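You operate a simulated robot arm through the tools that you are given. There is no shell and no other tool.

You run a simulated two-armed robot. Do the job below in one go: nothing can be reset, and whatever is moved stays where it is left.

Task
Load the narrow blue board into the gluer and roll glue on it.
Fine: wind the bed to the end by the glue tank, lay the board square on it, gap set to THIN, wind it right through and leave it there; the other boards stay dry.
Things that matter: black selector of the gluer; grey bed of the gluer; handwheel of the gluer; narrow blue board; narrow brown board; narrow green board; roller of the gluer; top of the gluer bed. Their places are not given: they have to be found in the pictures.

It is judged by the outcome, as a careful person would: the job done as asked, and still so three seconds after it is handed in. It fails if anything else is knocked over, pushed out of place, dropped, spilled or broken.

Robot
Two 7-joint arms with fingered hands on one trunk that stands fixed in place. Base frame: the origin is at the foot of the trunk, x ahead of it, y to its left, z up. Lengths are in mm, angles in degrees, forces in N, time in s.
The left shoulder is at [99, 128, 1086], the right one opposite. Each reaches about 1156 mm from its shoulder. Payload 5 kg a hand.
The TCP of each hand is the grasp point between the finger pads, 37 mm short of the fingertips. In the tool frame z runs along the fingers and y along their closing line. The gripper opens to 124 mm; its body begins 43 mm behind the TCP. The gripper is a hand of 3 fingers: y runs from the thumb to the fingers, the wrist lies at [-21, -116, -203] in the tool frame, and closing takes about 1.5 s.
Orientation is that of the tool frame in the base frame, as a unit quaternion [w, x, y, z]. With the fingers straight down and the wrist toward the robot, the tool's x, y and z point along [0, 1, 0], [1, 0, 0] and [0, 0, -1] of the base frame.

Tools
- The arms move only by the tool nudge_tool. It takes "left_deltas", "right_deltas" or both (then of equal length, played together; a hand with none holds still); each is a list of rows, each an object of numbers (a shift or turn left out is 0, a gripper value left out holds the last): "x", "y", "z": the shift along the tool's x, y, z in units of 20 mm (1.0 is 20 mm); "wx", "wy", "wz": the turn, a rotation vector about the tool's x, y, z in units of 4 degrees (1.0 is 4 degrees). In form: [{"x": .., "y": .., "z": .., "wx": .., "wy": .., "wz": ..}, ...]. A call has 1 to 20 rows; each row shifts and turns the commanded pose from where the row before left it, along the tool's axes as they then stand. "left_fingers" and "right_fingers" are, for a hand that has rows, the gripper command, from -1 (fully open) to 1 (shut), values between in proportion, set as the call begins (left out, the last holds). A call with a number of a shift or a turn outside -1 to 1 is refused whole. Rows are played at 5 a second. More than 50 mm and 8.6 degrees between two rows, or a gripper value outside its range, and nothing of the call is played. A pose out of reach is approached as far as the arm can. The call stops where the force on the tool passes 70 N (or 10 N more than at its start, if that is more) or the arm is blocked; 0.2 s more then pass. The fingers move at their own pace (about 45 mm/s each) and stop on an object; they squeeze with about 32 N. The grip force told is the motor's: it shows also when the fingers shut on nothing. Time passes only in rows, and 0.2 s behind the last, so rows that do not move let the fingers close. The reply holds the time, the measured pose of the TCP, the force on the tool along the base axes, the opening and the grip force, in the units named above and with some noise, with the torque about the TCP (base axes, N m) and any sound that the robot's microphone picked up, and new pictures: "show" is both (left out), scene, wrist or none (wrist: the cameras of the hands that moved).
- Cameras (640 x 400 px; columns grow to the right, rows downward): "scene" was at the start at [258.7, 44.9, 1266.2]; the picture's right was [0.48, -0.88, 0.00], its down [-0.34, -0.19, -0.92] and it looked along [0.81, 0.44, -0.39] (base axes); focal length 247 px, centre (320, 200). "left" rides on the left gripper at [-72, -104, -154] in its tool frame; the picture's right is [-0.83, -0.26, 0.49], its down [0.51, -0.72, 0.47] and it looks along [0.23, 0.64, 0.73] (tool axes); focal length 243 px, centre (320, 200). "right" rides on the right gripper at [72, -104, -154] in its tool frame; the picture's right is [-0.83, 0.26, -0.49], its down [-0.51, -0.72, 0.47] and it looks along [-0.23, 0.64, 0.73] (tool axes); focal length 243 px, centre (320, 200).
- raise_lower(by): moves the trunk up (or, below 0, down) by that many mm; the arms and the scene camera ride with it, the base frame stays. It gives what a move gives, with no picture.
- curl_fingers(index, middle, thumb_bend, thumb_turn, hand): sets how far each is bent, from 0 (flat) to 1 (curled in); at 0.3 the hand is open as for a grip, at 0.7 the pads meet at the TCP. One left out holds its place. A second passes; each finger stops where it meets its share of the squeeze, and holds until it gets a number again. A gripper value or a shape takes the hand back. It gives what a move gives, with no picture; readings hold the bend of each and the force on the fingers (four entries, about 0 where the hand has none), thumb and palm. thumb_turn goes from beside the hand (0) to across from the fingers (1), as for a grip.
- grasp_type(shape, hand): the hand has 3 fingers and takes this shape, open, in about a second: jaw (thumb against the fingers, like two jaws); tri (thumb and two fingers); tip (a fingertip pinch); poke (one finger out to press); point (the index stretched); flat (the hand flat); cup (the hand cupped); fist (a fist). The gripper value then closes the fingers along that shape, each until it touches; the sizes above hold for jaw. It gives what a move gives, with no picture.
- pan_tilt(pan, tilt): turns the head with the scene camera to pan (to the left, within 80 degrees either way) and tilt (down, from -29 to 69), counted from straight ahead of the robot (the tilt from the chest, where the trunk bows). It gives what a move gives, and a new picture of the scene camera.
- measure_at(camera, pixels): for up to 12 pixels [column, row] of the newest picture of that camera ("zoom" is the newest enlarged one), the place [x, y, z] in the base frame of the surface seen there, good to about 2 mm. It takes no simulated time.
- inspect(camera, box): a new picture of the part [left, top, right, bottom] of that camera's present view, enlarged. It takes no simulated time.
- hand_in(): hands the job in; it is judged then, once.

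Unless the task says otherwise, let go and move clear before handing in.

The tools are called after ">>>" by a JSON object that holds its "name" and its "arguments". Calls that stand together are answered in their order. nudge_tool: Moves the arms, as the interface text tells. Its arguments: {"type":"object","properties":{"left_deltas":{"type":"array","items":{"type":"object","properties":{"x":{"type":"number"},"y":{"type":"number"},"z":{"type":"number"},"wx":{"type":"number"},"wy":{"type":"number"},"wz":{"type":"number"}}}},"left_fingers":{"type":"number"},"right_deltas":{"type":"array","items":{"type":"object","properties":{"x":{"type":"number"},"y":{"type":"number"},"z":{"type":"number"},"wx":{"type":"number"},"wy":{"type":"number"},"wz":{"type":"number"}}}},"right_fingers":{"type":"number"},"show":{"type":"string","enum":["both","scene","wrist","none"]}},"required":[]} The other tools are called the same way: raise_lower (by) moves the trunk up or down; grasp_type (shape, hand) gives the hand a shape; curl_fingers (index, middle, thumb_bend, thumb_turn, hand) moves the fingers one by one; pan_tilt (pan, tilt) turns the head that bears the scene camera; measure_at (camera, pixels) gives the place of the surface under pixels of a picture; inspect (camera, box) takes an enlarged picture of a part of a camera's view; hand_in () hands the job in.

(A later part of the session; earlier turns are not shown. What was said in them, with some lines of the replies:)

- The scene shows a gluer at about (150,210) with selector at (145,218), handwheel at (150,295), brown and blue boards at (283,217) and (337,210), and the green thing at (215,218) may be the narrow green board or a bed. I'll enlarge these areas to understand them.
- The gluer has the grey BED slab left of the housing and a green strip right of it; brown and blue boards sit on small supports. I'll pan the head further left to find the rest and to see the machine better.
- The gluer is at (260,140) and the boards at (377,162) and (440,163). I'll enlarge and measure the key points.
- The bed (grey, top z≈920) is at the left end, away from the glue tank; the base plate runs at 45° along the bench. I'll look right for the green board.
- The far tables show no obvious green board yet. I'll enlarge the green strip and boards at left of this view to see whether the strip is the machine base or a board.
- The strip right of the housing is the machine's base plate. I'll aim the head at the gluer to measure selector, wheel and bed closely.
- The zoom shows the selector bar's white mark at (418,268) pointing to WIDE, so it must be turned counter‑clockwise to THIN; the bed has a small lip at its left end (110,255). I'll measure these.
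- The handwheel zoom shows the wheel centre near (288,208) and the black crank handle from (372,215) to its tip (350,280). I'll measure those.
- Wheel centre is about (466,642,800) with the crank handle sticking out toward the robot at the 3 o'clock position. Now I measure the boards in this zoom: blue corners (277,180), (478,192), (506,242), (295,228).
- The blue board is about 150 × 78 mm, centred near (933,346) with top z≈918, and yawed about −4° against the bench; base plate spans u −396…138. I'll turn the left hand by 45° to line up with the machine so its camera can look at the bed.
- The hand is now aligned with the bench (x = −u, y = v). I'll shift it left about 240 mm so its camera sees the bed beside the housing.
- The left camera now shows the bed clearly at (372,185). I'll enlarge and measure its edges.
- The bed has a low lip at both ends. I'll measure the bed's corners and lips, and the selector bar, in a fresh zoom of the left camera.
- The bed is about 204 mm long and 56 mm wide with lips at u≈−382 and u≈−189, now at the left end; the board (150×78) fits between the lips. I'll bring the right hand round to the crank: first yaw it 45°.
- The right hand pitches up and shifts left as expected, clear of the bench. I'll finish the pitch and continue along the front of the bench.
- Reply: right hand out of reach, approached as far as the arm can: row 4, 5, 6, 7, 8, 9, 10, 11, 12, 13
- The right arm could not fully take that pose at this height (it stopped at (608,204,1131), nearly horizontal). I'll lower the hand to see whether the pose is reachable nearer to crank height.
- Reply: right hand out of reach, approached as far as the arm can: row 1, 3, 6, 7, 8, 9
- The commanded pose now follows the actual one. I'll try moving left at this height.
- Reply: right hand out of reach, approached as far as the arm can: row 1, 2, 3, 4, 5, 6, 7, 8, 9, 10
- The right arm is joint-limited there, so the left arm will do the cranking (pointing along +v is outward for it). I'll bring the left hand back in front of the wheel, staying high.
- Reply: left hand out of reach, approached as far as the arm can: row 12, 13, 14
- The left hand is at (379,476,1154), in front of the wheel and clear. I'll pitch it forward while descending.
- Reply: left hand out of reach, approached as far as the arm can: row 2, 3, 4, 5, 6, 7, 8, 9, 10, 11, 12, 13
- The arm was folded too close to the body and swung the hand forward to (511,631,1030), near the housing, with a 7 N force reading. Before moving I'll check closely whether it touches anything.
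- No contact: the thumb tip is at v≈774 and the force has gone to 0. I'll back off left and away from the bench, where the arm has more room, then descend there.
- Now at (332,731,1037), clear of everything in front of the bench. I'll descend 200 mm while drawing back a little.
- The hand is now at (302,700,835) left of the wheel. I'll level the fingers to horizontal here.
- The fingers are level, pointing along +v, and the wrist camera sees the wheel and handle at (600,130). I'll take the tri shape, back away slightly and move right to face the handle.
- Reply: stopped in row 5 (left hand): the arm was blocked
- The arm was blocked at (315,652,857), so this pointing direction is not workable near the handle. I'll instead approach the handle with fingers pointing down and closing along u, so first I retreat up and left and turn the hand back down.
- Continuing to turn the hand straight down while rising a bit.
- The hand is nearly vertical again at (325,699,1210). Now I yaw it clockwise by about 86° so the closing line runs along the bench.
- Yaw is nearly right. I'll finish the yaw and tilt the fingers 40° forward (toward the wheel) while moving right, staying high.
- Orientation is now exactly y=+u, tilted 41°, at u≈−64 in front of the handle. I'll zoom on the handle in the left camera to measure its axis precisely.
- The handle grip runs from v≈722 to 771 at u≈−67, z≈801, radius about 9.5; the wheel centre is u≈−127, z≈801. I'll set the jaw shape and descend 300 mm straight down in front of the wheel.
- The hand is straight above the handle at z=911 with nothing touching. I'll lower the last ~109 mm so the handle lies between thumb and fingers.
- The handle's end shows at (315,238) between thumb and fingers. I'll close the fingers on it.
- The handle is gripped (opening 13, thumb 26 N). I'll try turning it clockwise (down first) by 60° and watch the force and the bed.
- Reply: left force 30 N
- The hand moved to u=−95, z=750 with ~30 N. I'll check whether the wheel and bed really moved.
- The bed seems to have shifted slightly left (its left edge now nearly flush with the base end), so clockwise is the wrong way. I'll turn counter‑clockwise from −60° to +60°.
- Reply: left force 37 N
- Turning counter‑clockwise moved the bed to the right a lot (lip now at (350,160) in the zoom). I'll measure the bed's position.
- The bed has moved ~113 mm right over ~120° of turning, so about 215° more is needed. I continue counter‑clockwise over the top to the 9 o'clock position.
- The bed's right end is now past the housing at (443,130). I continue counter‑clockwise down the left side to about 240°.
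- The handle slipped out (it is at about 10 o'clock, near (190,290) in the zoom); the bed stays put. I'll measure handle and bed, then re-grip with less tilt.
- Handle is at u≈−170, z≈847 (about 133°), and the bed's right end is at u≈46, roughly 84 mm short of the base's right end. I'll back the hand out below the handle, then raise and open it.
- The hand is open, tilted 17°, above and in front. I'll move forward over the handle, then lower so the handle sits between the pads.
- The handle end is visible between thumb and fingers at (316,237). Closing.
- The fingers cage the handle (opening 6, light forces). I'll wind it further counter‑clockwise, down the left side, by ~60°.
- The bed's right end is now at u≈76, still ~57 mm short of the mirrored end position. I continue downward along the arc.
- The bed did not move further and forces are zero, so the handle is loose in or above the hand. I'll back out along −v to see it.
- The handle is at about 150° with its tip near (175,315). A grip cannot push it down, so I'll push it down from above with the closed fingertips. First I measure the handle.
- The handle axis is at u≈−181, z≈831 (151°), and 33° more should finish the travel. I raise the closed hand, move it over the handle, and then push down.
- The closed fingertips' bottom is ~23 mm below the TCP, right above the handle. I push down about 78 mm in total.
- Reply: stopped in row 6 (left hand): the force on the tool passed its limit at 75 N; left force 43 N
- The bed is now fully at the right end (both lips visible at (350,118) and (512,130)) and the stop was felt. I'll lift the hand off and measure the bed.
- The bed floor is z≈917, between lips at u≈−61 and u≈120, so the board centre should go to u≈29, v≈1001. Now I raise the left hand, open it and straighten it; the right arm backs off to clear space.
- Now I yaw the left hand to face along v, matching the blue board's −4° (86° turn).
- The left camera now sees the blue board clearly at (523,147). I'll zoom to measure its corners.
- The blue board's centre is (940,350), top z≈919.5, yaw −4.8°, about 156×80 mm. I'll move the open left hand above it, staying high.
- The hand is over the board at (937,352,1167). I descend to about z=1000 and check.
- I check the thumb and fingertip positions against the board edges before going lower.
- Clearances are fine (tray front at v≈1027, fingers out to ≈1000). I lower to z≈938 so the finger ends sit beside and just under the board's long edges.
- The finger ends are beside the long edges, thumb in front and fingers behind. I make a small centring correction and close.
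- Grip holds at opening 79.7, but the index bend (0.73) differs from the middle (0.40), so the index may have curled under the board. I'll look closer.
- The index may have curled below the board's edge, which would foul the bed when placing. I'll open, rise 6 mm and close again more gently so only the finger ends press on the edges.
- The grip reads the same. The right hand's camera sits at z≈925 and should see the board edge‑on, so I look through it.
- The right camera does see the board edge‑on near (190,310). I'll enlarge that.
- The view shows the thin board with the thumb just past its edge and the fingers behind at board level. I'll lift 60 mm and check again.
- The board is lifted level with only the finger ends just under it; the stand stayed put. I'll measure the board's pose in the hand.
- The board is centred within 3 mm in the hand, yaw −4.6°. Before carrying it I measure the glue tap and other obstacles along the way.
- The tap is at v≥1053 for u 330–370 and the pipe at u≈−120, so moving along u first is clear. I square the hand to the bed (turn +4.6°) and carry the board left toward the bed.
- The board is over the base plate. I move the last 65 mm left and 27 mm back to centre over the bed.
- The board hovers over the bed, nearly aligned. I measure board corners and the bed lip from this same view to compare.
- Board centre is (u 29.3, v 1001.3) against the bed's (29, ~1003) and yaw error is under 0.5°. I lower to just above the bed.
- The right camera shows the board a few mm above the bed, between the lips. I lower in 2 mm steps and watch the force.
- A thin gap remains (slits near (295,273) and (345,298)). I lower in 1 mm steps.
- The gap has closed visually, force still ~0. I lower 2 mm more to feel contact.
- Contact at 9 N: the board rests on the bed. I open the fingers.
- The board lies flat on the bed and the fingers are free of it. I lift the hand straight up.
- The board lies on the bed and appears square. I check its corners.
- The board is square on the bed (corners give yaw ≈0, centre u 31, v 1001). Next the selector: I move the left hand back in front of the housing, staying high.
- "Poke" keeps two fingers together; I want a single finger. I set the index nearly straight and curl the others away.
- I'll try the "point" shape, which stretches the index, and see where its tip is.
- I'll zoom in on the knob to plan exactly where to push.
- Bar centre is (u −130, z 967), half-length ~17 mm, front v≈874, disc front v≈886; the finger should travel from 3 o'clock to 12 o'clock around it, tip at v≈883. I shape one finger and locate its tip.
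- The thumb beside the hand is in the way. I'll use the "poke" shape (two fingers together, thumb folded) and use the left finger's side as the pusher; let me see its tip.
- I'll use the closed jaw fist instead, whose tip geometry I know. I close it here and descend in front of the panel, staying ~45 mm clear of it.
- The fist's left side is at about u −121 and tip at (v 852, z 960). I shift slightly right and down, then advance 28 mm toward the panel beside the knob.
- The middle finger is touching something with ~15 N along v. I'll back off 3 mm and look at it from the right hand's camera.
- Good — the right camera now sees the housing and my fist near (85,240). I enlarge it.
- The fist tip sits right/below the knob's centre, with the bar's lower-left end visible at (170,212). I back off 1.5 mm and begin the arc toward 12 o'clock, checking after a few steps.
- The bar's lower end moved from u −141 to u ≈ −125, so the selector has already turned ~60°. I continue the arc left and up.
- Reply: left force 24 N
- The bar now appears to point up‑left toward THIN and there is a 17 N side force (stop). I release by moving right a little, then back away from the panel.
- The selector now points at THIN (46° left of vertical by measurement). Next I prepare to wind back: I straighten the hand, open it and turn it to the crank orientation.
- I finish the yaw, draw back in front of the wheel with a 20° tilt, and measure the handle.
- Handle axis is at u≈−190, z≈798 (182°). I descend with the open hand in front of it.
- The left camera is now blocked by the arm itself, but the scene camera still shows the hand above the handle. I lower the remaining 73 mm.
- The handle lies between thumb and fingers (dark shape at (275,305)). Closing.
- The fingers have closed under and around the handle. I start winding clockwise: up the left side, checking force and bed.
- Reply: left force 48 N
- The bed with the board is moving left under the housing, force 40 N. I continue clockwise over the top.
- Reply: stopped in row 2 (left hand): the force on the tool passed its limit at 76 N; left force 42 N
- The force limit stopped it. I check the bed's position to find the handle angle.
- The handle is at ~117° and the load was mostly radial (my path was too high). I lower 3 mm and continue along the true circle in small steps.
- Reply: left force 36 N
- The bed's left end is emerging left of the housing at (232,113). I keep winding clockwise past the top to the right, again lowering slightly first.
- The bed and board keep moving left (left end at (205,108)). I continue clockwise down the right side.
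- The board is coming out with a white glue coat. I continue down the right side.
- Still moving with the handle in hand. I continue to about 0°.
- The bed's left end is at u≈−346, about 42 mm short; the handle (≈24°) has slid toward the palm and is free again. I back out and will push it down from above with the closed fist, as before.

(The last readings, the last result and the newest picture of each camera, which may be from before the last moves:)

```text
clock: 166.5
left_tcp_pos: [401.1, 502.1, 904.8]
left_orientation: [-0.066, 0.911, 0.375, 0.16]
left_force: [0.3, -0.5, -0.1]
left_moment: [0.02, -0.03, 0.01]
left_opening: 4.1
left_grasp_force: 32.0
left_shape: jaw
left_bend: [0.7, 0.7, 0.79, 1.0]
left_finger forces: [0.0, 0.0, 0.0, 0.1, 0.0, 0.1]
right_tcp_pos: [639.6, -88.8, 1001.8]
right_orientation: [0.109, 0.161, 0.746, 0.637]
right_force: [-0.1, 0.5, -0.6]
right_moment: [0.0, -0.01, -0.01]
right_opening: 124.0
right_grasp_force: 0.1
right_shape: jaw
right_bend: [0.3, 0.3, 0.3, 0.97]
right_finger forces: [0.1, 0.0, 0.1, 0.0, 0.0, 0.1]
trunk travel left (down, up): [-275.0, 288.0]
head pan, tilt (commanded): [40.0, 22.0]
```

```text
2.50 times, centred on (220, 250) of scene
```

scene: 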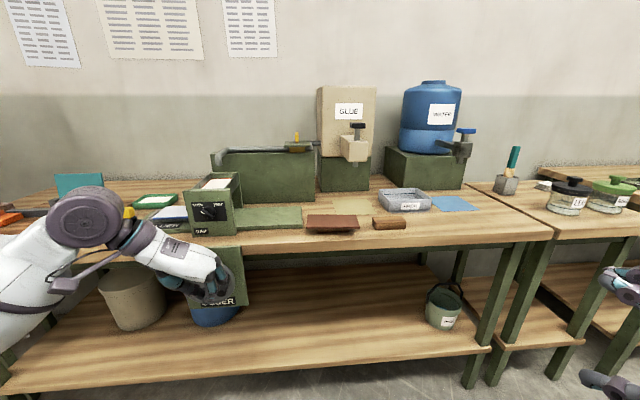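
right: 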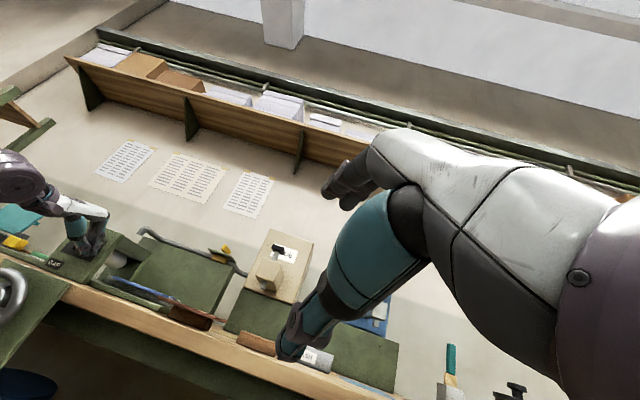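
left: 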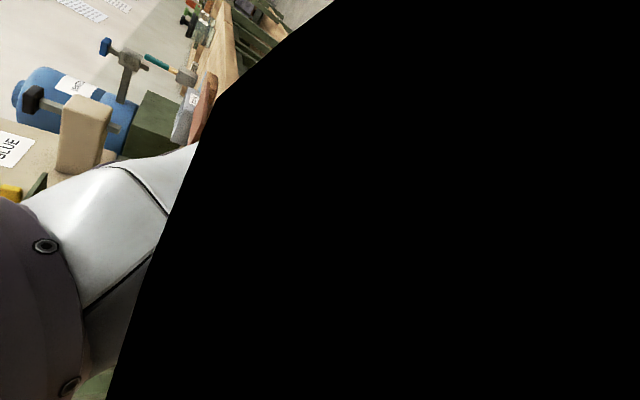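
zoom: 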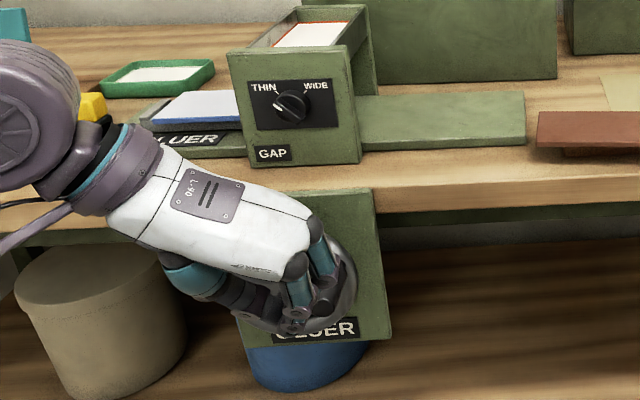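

I move forward over the handle at z≈905, then push down.

>>> {"name": "nudge_tool", "arguments": {"left_deltas": [{"x": 0.937, "z": 0.35}, {"x": 0.937, "z": 0.35}, {"x": 0.937, "z": 0.35}, {"x": 0.937, "z": 0.35}, {"x": 0.84, "z": 0.31}], "show": "scene"}}

>>> {"name": "inspect", "arguments": {"camera": "scene", "box": [160, 200, 260, 310]}}

>>> {"name": "inspect", "arguments": {"camera": "right", "box": [0, 200, 130, 340]}}

```text
clock: 167.7
left_tcp_pos: [470.2, 571.4, 901.8]
left_orientation: [-0.067, 0.911, 0.375, 0.16]
left_force: [-0.4, 0.4, -0.4]
left_moment: [-0.01, 0.06, -0.01]
left_opening: 4.2
left_grasp_force: 31.5
left_shape: jaw
left_bend: [0.7, 0.7, 0.79, 1.0]
left_finger forces: [0.0, 0.0, 0.0, 0.1, 0.0, 0.0]
right_tcp_pos: [639.6, -87.5, 1002.4]
right_orientation: [0.108, 0.161, 0.746, 0.638]
right_force: [-1.2, 0.3, 0.1]
right_moment: [-0.02, 0.02, 0.03]
right_opening: 123.8
right_grasp_force: 0.1
right_shape: jaw
right_bend: [0.3, 0.3, 0.3, 0.97]
right_finger forces: [0.0, 0.1, 0.0, 0.1, 0.0, 0.0]
trunk travel left (down, up): [-275.0, 288.0]
head pan, tilt (commanded): [40.0, 22.0]
```

scene: 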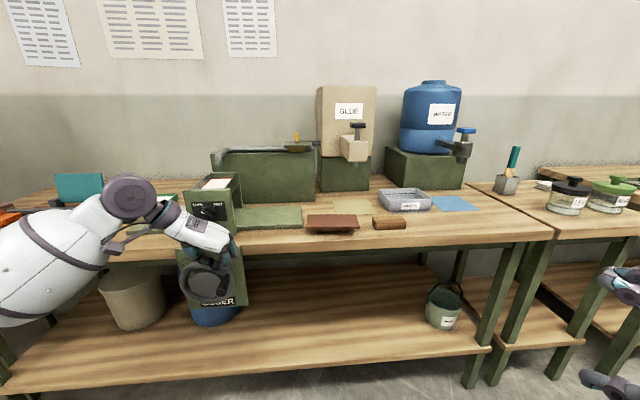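

```text
3.64 times, centred on (210, 255) of scene
```

zoom: 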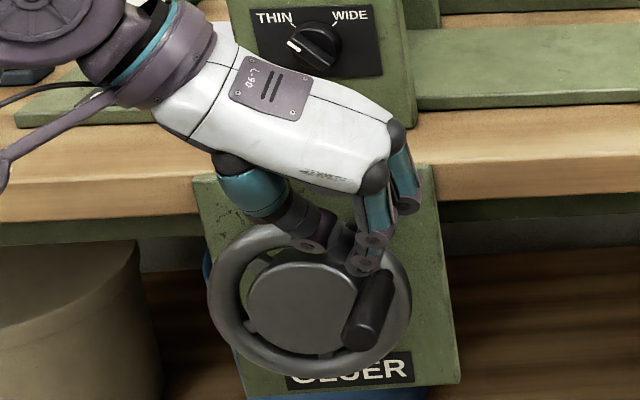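

```text
2.86 times, centred on (65, 270) of right
```

zoom: 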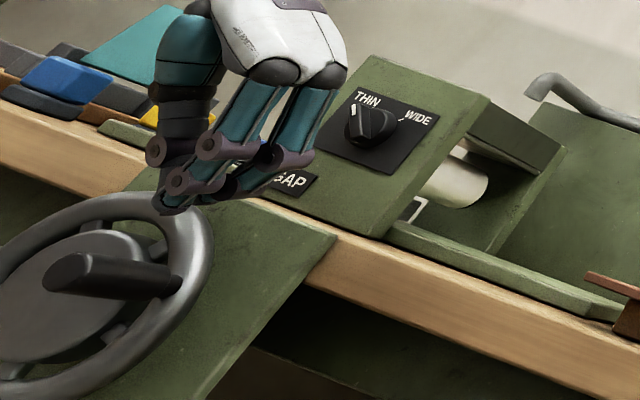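

>>> {"name": "inspect", "arguments": {"camera": "scene", "box": [160, 200, 260, 310]}}

>>> {"name": "measure_at", "arguments": {"camera": "zoom", "pixels": [[360, 333], [370, 305], [380, 280], [362, 264], [375, 240], [310, 245], [412, 205]]}}

```text
3.64 times, centred on (210, 255) of scene
```

zoom: 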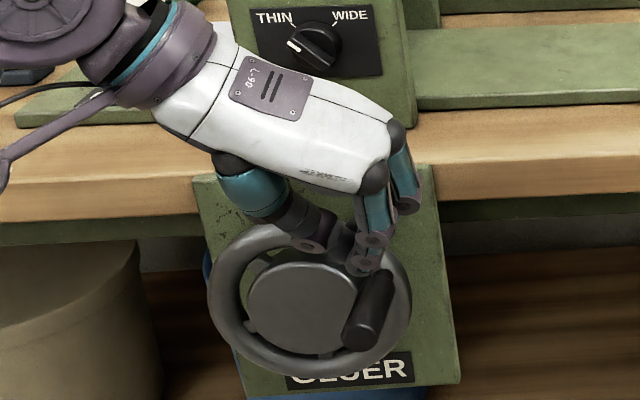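

```text
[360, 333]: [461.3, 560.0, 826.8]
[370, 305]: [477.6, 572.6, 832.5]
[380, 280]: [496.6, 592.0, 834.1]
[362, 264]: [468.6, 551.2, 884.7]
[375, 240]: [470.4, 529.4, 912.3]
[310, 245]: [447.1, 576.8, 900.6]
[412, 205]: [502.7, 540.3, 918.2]
```

The fist tip is right above the handle (axis u≈−69, z≈824). Pushing down.

>>> {"name": "nudge_tool", "arguments": {"left_deltas": [{"z": 0.935, "x": -0.35}, {"z": 0.8, "x": -0.3}, {"z": 0.374, "x": -0.14, "y": 0.05}, {"z": 0.374, "x": -0.14, "y": 0.05}, {"z": 0.374, "x": -0.14, "y": 0.05}, {"z": 0.374, "x": -0.14, "y": 0.03}, {"z": 0.374, "x": -0.14}], "show": "scene"}}

>>> {"name": "inspect", "arguments": {"camera": "scene", "box": [120, 170, 320, 330]}}

```text
clock: 169.3
left_tcp_pos: [476.8, 565.6, 839.6]
left_orientation: [-0.064, 0.909, 0.374, 0.172]
left_force: [-0.4, -12.8, 41.8]
left_moment: [-0.28, -0.28, -0.03]
left_opening: 4.8
left_grasp_force: 32.2
left_shape: jaw
left_bend: [0.7, 0.7, 0.8, 1.0]
left_finger forces: [0.0, 0.0, 0.1, 0.0, 51.5, 0.0]
right_tcp_pos: [637.9, -89.8, 1002.6]
right_orientation: [0.108, 0.161, 0.745, 0.638]
right_force: [0.8, 0.9, -1.0]
right_moment: [-0.01, -0.07, 0.02]
right_opening: 123.9
right_grasp_force: 0.0
right_shape: jaw
right_bend: [0.3, 0.3, 0.3, 0.97]
right_finger forces: [0.0, 0.0, 0.0, 0.0, 0.0, 0.0]
trunk travel left (down, up): [-275.0, 288.0]
head pan, tilt (commanded): [40.0, 22.0]
stopped in row 7 (left hand): the force on the tool passed its limit at 74 N (the readings are from after the stop); the commanded pose is now the measured one
```

scene: 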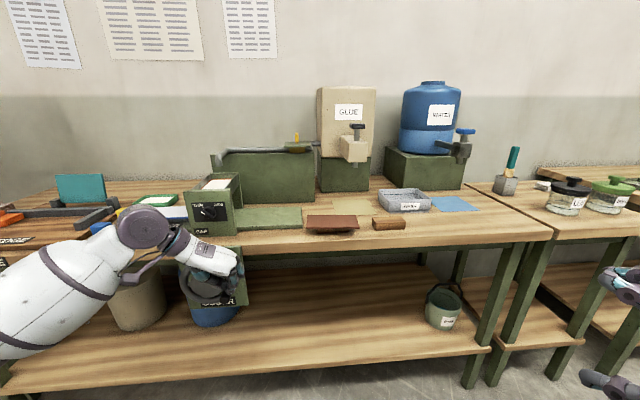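

```text
2.50 times, centred on (220, 250) of scene
```

zoom: 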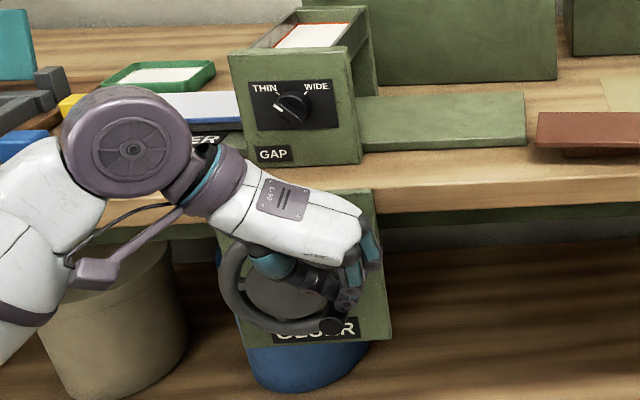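

It stopped at 74 N, probably the end stop. I lift the hand off and check the bed position.

>>> {"name": "nudge_tool", "arguments": {"left_deltas": [{"z": -0.5, "x": 0.187}, {"z": -0.935, "x": 0.35}, {"z": -0.935, "x": 0.35}, {"z": -0.935, "x": 0.35}, {"z": -0.935, "x": 0.35}, {"z": -0.935, "x": 0.35}, {"z": -0.935, "x": 0.35}, {"z": -0.935, "x": 0.35}, {"z": -0.935, "x": 0.35}], "show": "scene"}}

>>> {"name": "inspect", "arguments": {"camera": "scene", "box": [120, 180, 260, 310]}}

```text
clock: 171.3
left_tcp_pos: [477.1, 567.7, 1003.4]
left_orientation: [-0.065, 0.909, 0.376, 0.166]
left_force: [0.1, -0.4, -0.5]
left_moment: [0.03, -0.03, 0.0]
left_opening: 3.9
left_grasp_force: 32.1
left_shape: jaw
left_bend: [0.7, 0.7, 0.8, 1.0]
left_finger forces: [0.1, 0.0, 0.0, 0.0, 0.1, 0.1]
right_tcp_pos: [639.8, -89.4, 1002.8]
right_orientation: [0.108, 0.161, 0.746, 0.637]
right_force: [0.8, 0.6, -0.3]
right_moment: [-0.02, 0.01, -0.04]
right_opening: 124.0
right_grasp_force: 0.0
right_shape: jaw
right_bend: [0.3, 0.3, 0.3, 0.97]
right_finger forces: [0.0, 0.0, 0.1, 0.1, 0.0, 0.0]
trunk travel left (down, up): [-275.0, 288.0]
head pan, tilt (commanded): [40.0, 22.0]
```

scene: 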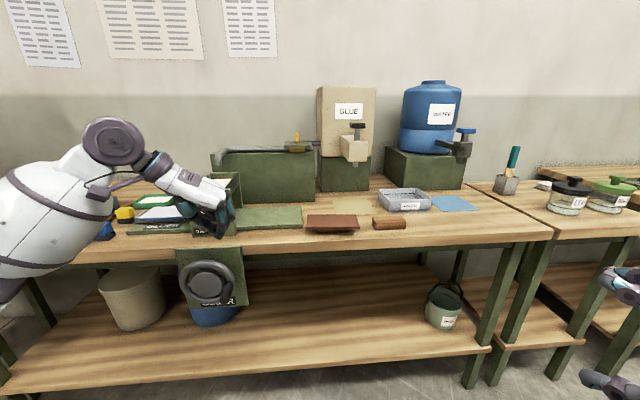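

```text
3.08 times, centred on (190, 245) of scene
```

zoom: 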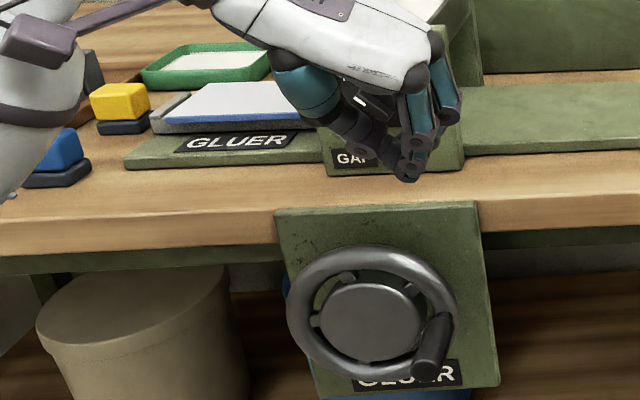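

>>> {"name": "measure_at", "arguments": {"camera": "zoom", "pixels": [[154, 125], [160, 118], [126, 163], [175, 100], [430, 362], [435, 330], [200, 95], [165, 118]]}}

>>> {"name": "inspect", "arguments": {"camera": "scene", "box": [140, 190, 210, 240]}}

```text
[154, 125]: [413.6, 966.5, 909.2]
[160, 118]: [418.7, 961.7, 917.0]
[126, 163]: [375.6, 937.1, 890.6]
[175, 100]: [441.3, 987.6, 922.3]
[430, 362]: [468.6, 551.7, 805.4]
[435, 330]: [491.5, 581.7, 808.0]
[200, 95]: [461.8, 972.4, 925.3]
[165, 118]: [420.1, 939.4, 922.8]
```

```text
8.00 times, centred on (175, 215) of scene
```

zoom: 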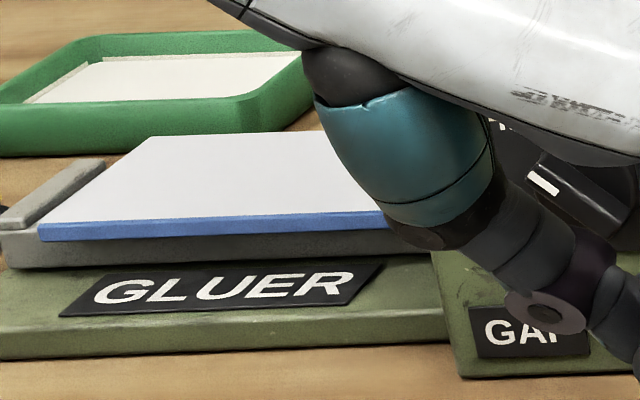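

The bed's left end is back at u≈−391 (its hard stop) and the board top is coated white. I raise the hand clear and move it aside to inspect the result.

>>> {"name": "nudge_tool", "arguments": {"left_deltas": [{"z": -0.935, "x": 0.35}, {"z": -0.935, "x": 0.35}, {"z": -0.935, "x": 0.35}, {"z": -0.935, "x": 0.35}, {"z": -0.935, "x": 0.35}, {"z": -0.935, "x": 0.35}, {"z": -0.935, "x": 0.35}, {"z": -0.935, "x": 0.35}, {"wy": -1}, {"wy": -1}, {"wy": -1}, {"wy": -1}, {"wy": -1}], "left_fingers": -1, "show": "scene"}}

>>> {"name": "inspect", "arguments": {"camera": "scene", "box": [110, 170, 260, 320]}}

```text
clock: 174.1
left_tcp_pos: [475.7, 568.4, 1164.0]
left_orientation: [0.002, 0.925, 0.38, 0.005]
left_force: [0.5, -0.1, -0.3]
left_moment: [-0.01, -0.02, 0.0]
left_opening: 123.7
left_grasp_force: 0.1
left_shape: jaw
left_bend: [0.3, 0.3, 0.3, 0.98]
left_finger forces: [0.0, 0.1, 0.1, 0.0, 0.0, 0.1]
right_tcp_pos: [640.2, -87.4, 1002.1]
right_orientation: [0.108, 0.161, 0.746, 0.637]
right_force: [-0.5, 0.5, -0.4]
right_moment: [-0.03, 0.0, 0.03]
right_opening: 124.0
right_grasp_force: 0.0
right_shape: jaw
right_bend: [0.3, 0.3, 0.3, 0.97]
right_finger forces: [0.0, 0.0, 0.0, 0.0, 0.0, 0.0]
trunk travel left (down, up): [-275.0, 288.0]
head pan, tilt (commanded): [40.0, 22.0]
```

scene: 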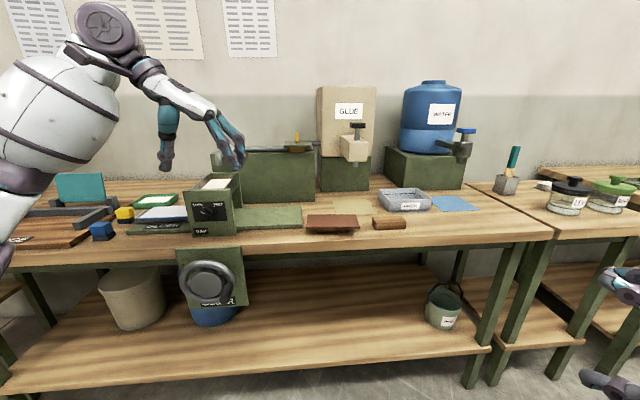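

```text
2.67 times, centred on (185, 245) of scene
```

zoom: 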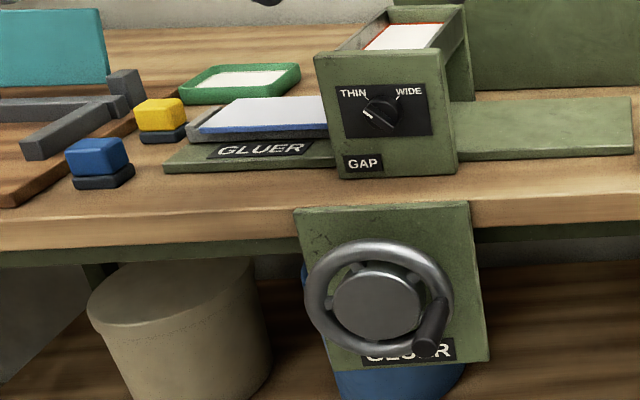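

Everything looks in place: selector THIN, bed at left end. I look through the left camera to verify the glue coat over the whole board.

>>> {"name": "nudge_tool", "arguments": {"left_deltas": [{"wz": -1}, {"wz": -1}, {"wz": -1}, {"wz": -1}, {"wz": -1}, {"wz": -1}, {"wz": -1}, {"wz": -1}, {"wz": -1}, {"wz": -1}, {"wz": -1}, {"wz": -1}, {"wz": -1}, {"wz": -1}, {"wz": -1}, {"wz": -1}, {"wz": -1}, {"wz": -1}, {"wz": -1}, {"wz": -1}], "show": "none"}}

>>> {"name": "nudge_tool", "arguments": {"left_deltas": [{"wz": -1}, {"wz": -1}, {"wz": -0.5}, {"x": 1, "y": 0.2}, {"x": 1, "y": 0.2}, {"x": 1, "y": 0.2}, {"x": 1, "y": 0.2}, {"x": 1, "y": 0.2}, {"x": 1, "y": 0.2}, {"x": 1, "y": 0.2}, {"x": 1, "y": 0.2}, {"x": 1, "y": 0.2}, {"x": 1, "y": 0.2}, {"x": 1, "y": 0.2}, {"x": 1, "y": 0.2}, {"x": 1, "y": 0.2}], "show": "both"}}

```text
clock: 178.3
left_tcp_pos: [474.9, 570.7, 1163.1]
left_orientation: [0.005, 0.464, 0.886, 0.004]
left_force: [-0.8, 0.4, 0.1]
left_moment: [0.01, 0.02, -0.03]
left_opening: 123.3
left_grasp_force: 0.1
left_shape: jaw
left_bend: [0.3, 0.3, 0.3, 0.98]
left_finger forces: [0.0, 0.0, 0.1, 0.0, 0.0, 0.1]
right_tcp_pos: [639.7, -88.6, 1001.8]
right_orientation: [0.109, 0.162, 0.746, 0.637]
right_force: [-0.1, 0.1, 0.5]
right_moment: [0.02, -0.01, -0.03]
right_opening: 124.1
right_grasp_force: 0.2
right_shape: jaw
right_bend: [0.3, 0.3, 0.3, 0.97]
right_finger forces: [0.0, 0.1, 0.0, 0.0, 0.0, 0.0]
trunk travel left (down, up): [-275.0, 288.0]
head pan, tilt (commanded): [40.0, 22.0]
```

```text
clock: 181.7
left_tcp_pos: [327.7, 793.2, 1163.5]
left_orientation: [0.005, 0.384, 0.923, 0.003]
left_force: [-0.4, 0.1, -0.2]
left_moment: [0.02, -0.02, -0.02]
left_opening: 123.7
left_grasp_force: 0.1
left_shape: jaw
left_bend: [0.3, 0.3, 0.3, 0.98]
left_finger forces: [0.1, 0.0, 0.0, 0.1, 0.0, 0.0]
right_tcp_pos: [640.0, -89.1, 1001.4]
right_orientation: [0.108, 0.16, 0.746, 0.637]
right_force: [-0.9, 0.0, 0.1]
right_moment: [0.0, 0.01, -0.01]
right_opening: 124.2
right_grasp_force: 0.1
right_shape: jaw
right_bend: [0.3, 0.3, 0.3, 0.97]
right_finger forces: [0.0, 0.0, 0.0, 0.0, 0.0, 0.0]
trunk travel left (down, up): [-275.0, 288.0]
head pan, tilt (commanded): [40.0, 22.0]
```

scene: 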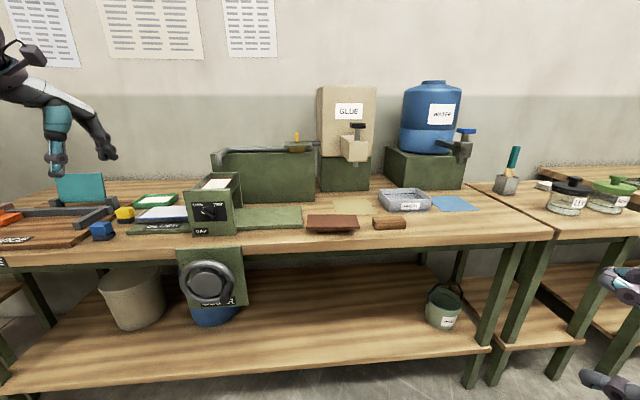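
left: 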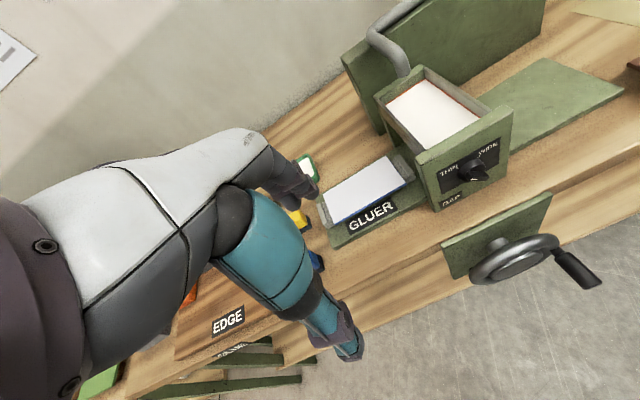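

>>> {"name": "inspect", "arguments": {"camera": "left", "box": [300, 130, 520, 260]}}

>>> {"name": "inspect", "arguments": {"camera": "scene", "box": [110, 140, 480, 260]}}

```text
2.91 times, centred on (410, 195) of left
```

zoom: 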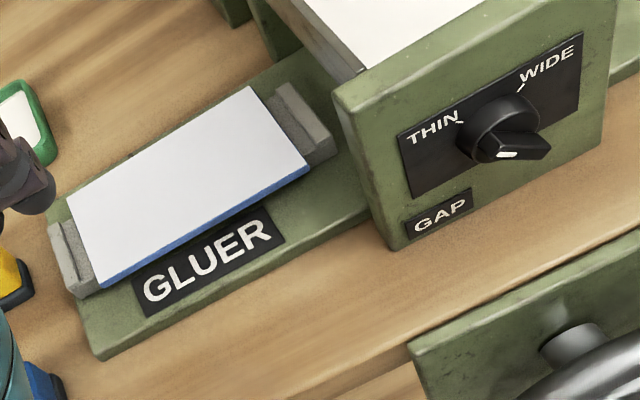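

```text
1.73 times, centred on (295, 200) of scene
```

zoom: 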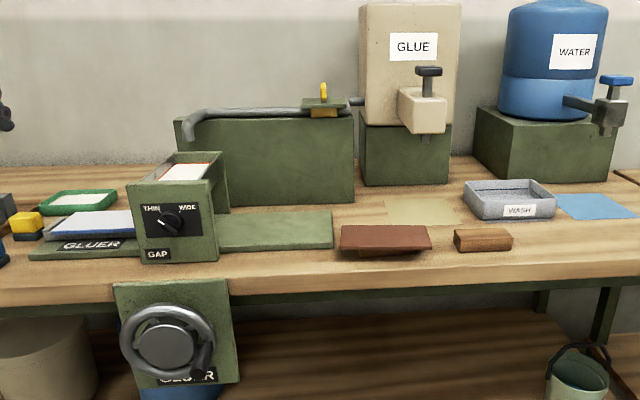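

The board is fully coated white, lies between the bed lips, and the other boards and objects are untouched. A last check of the board's squareness on the bed.

>>> {"name": "inspect", "arguments": {"camera": "left", "box": [310, 140, 430, 240]}}

```text
4.00 times, centred on (370, 190) of left
```

zoom: 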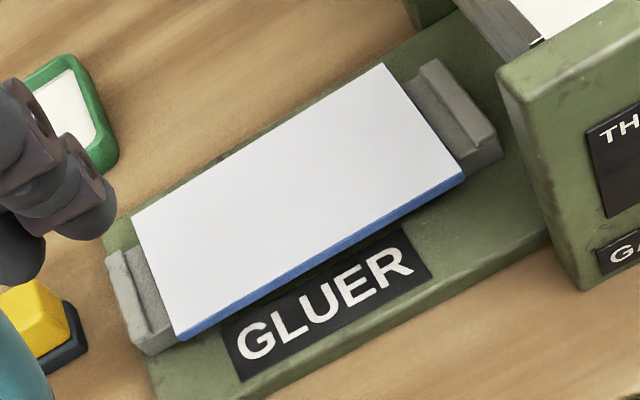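

>>> {"name": "measure_at", "arguments": {"camera": "zoom", "pixels": [[136, 216], [382, 68], [460, 174], [180, 332], [300, 200], [112, 255], [155, 345], [430, 65], [495, 140]]}}

```text
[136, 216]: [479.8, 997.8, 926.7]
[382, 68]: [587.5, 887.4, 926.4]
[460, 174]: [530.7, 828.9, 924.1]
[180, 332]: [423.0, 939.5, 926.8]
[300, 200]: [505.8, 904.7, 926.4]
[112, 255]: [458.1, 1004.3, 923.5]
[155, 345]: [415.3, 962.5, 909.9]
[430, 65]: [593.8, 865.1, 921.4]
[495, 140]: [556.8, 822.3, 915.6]
```

The board's corners show it square on the bed to within 0.7°, fully coated. The bed is at its far stop, the selector is on THIN, and both hands are clear of everything, so I hand the job in.

>>> {"name": "hand_in", "arguments": {}}

```text
The job is handed in.
```

The narrow blue board is glued and the job is handed in. Its whole top has an even white coat.

- **Bed:** I wound it to the glue-tank end, loaded the board, then wound it back through to its stop at the far end, where it still is.
- **Board:** it lies on the bed between the end lips, square to within about 0.7°.
- **Selector:** it was set to THIN before the board went under the roller, and it still points there.
- **Everything else:** the brown board stayed where it was and dry, and I saw nothing knocked over or moved. I never identified the green board, so I couldn't check it, but nothing except the blue board went through the roller.

The crank handle slipped out of the hand a few times, so I finished the last stretch in each direction by pushing the handle down from above. Both hands were clear of the bench before I handed in.
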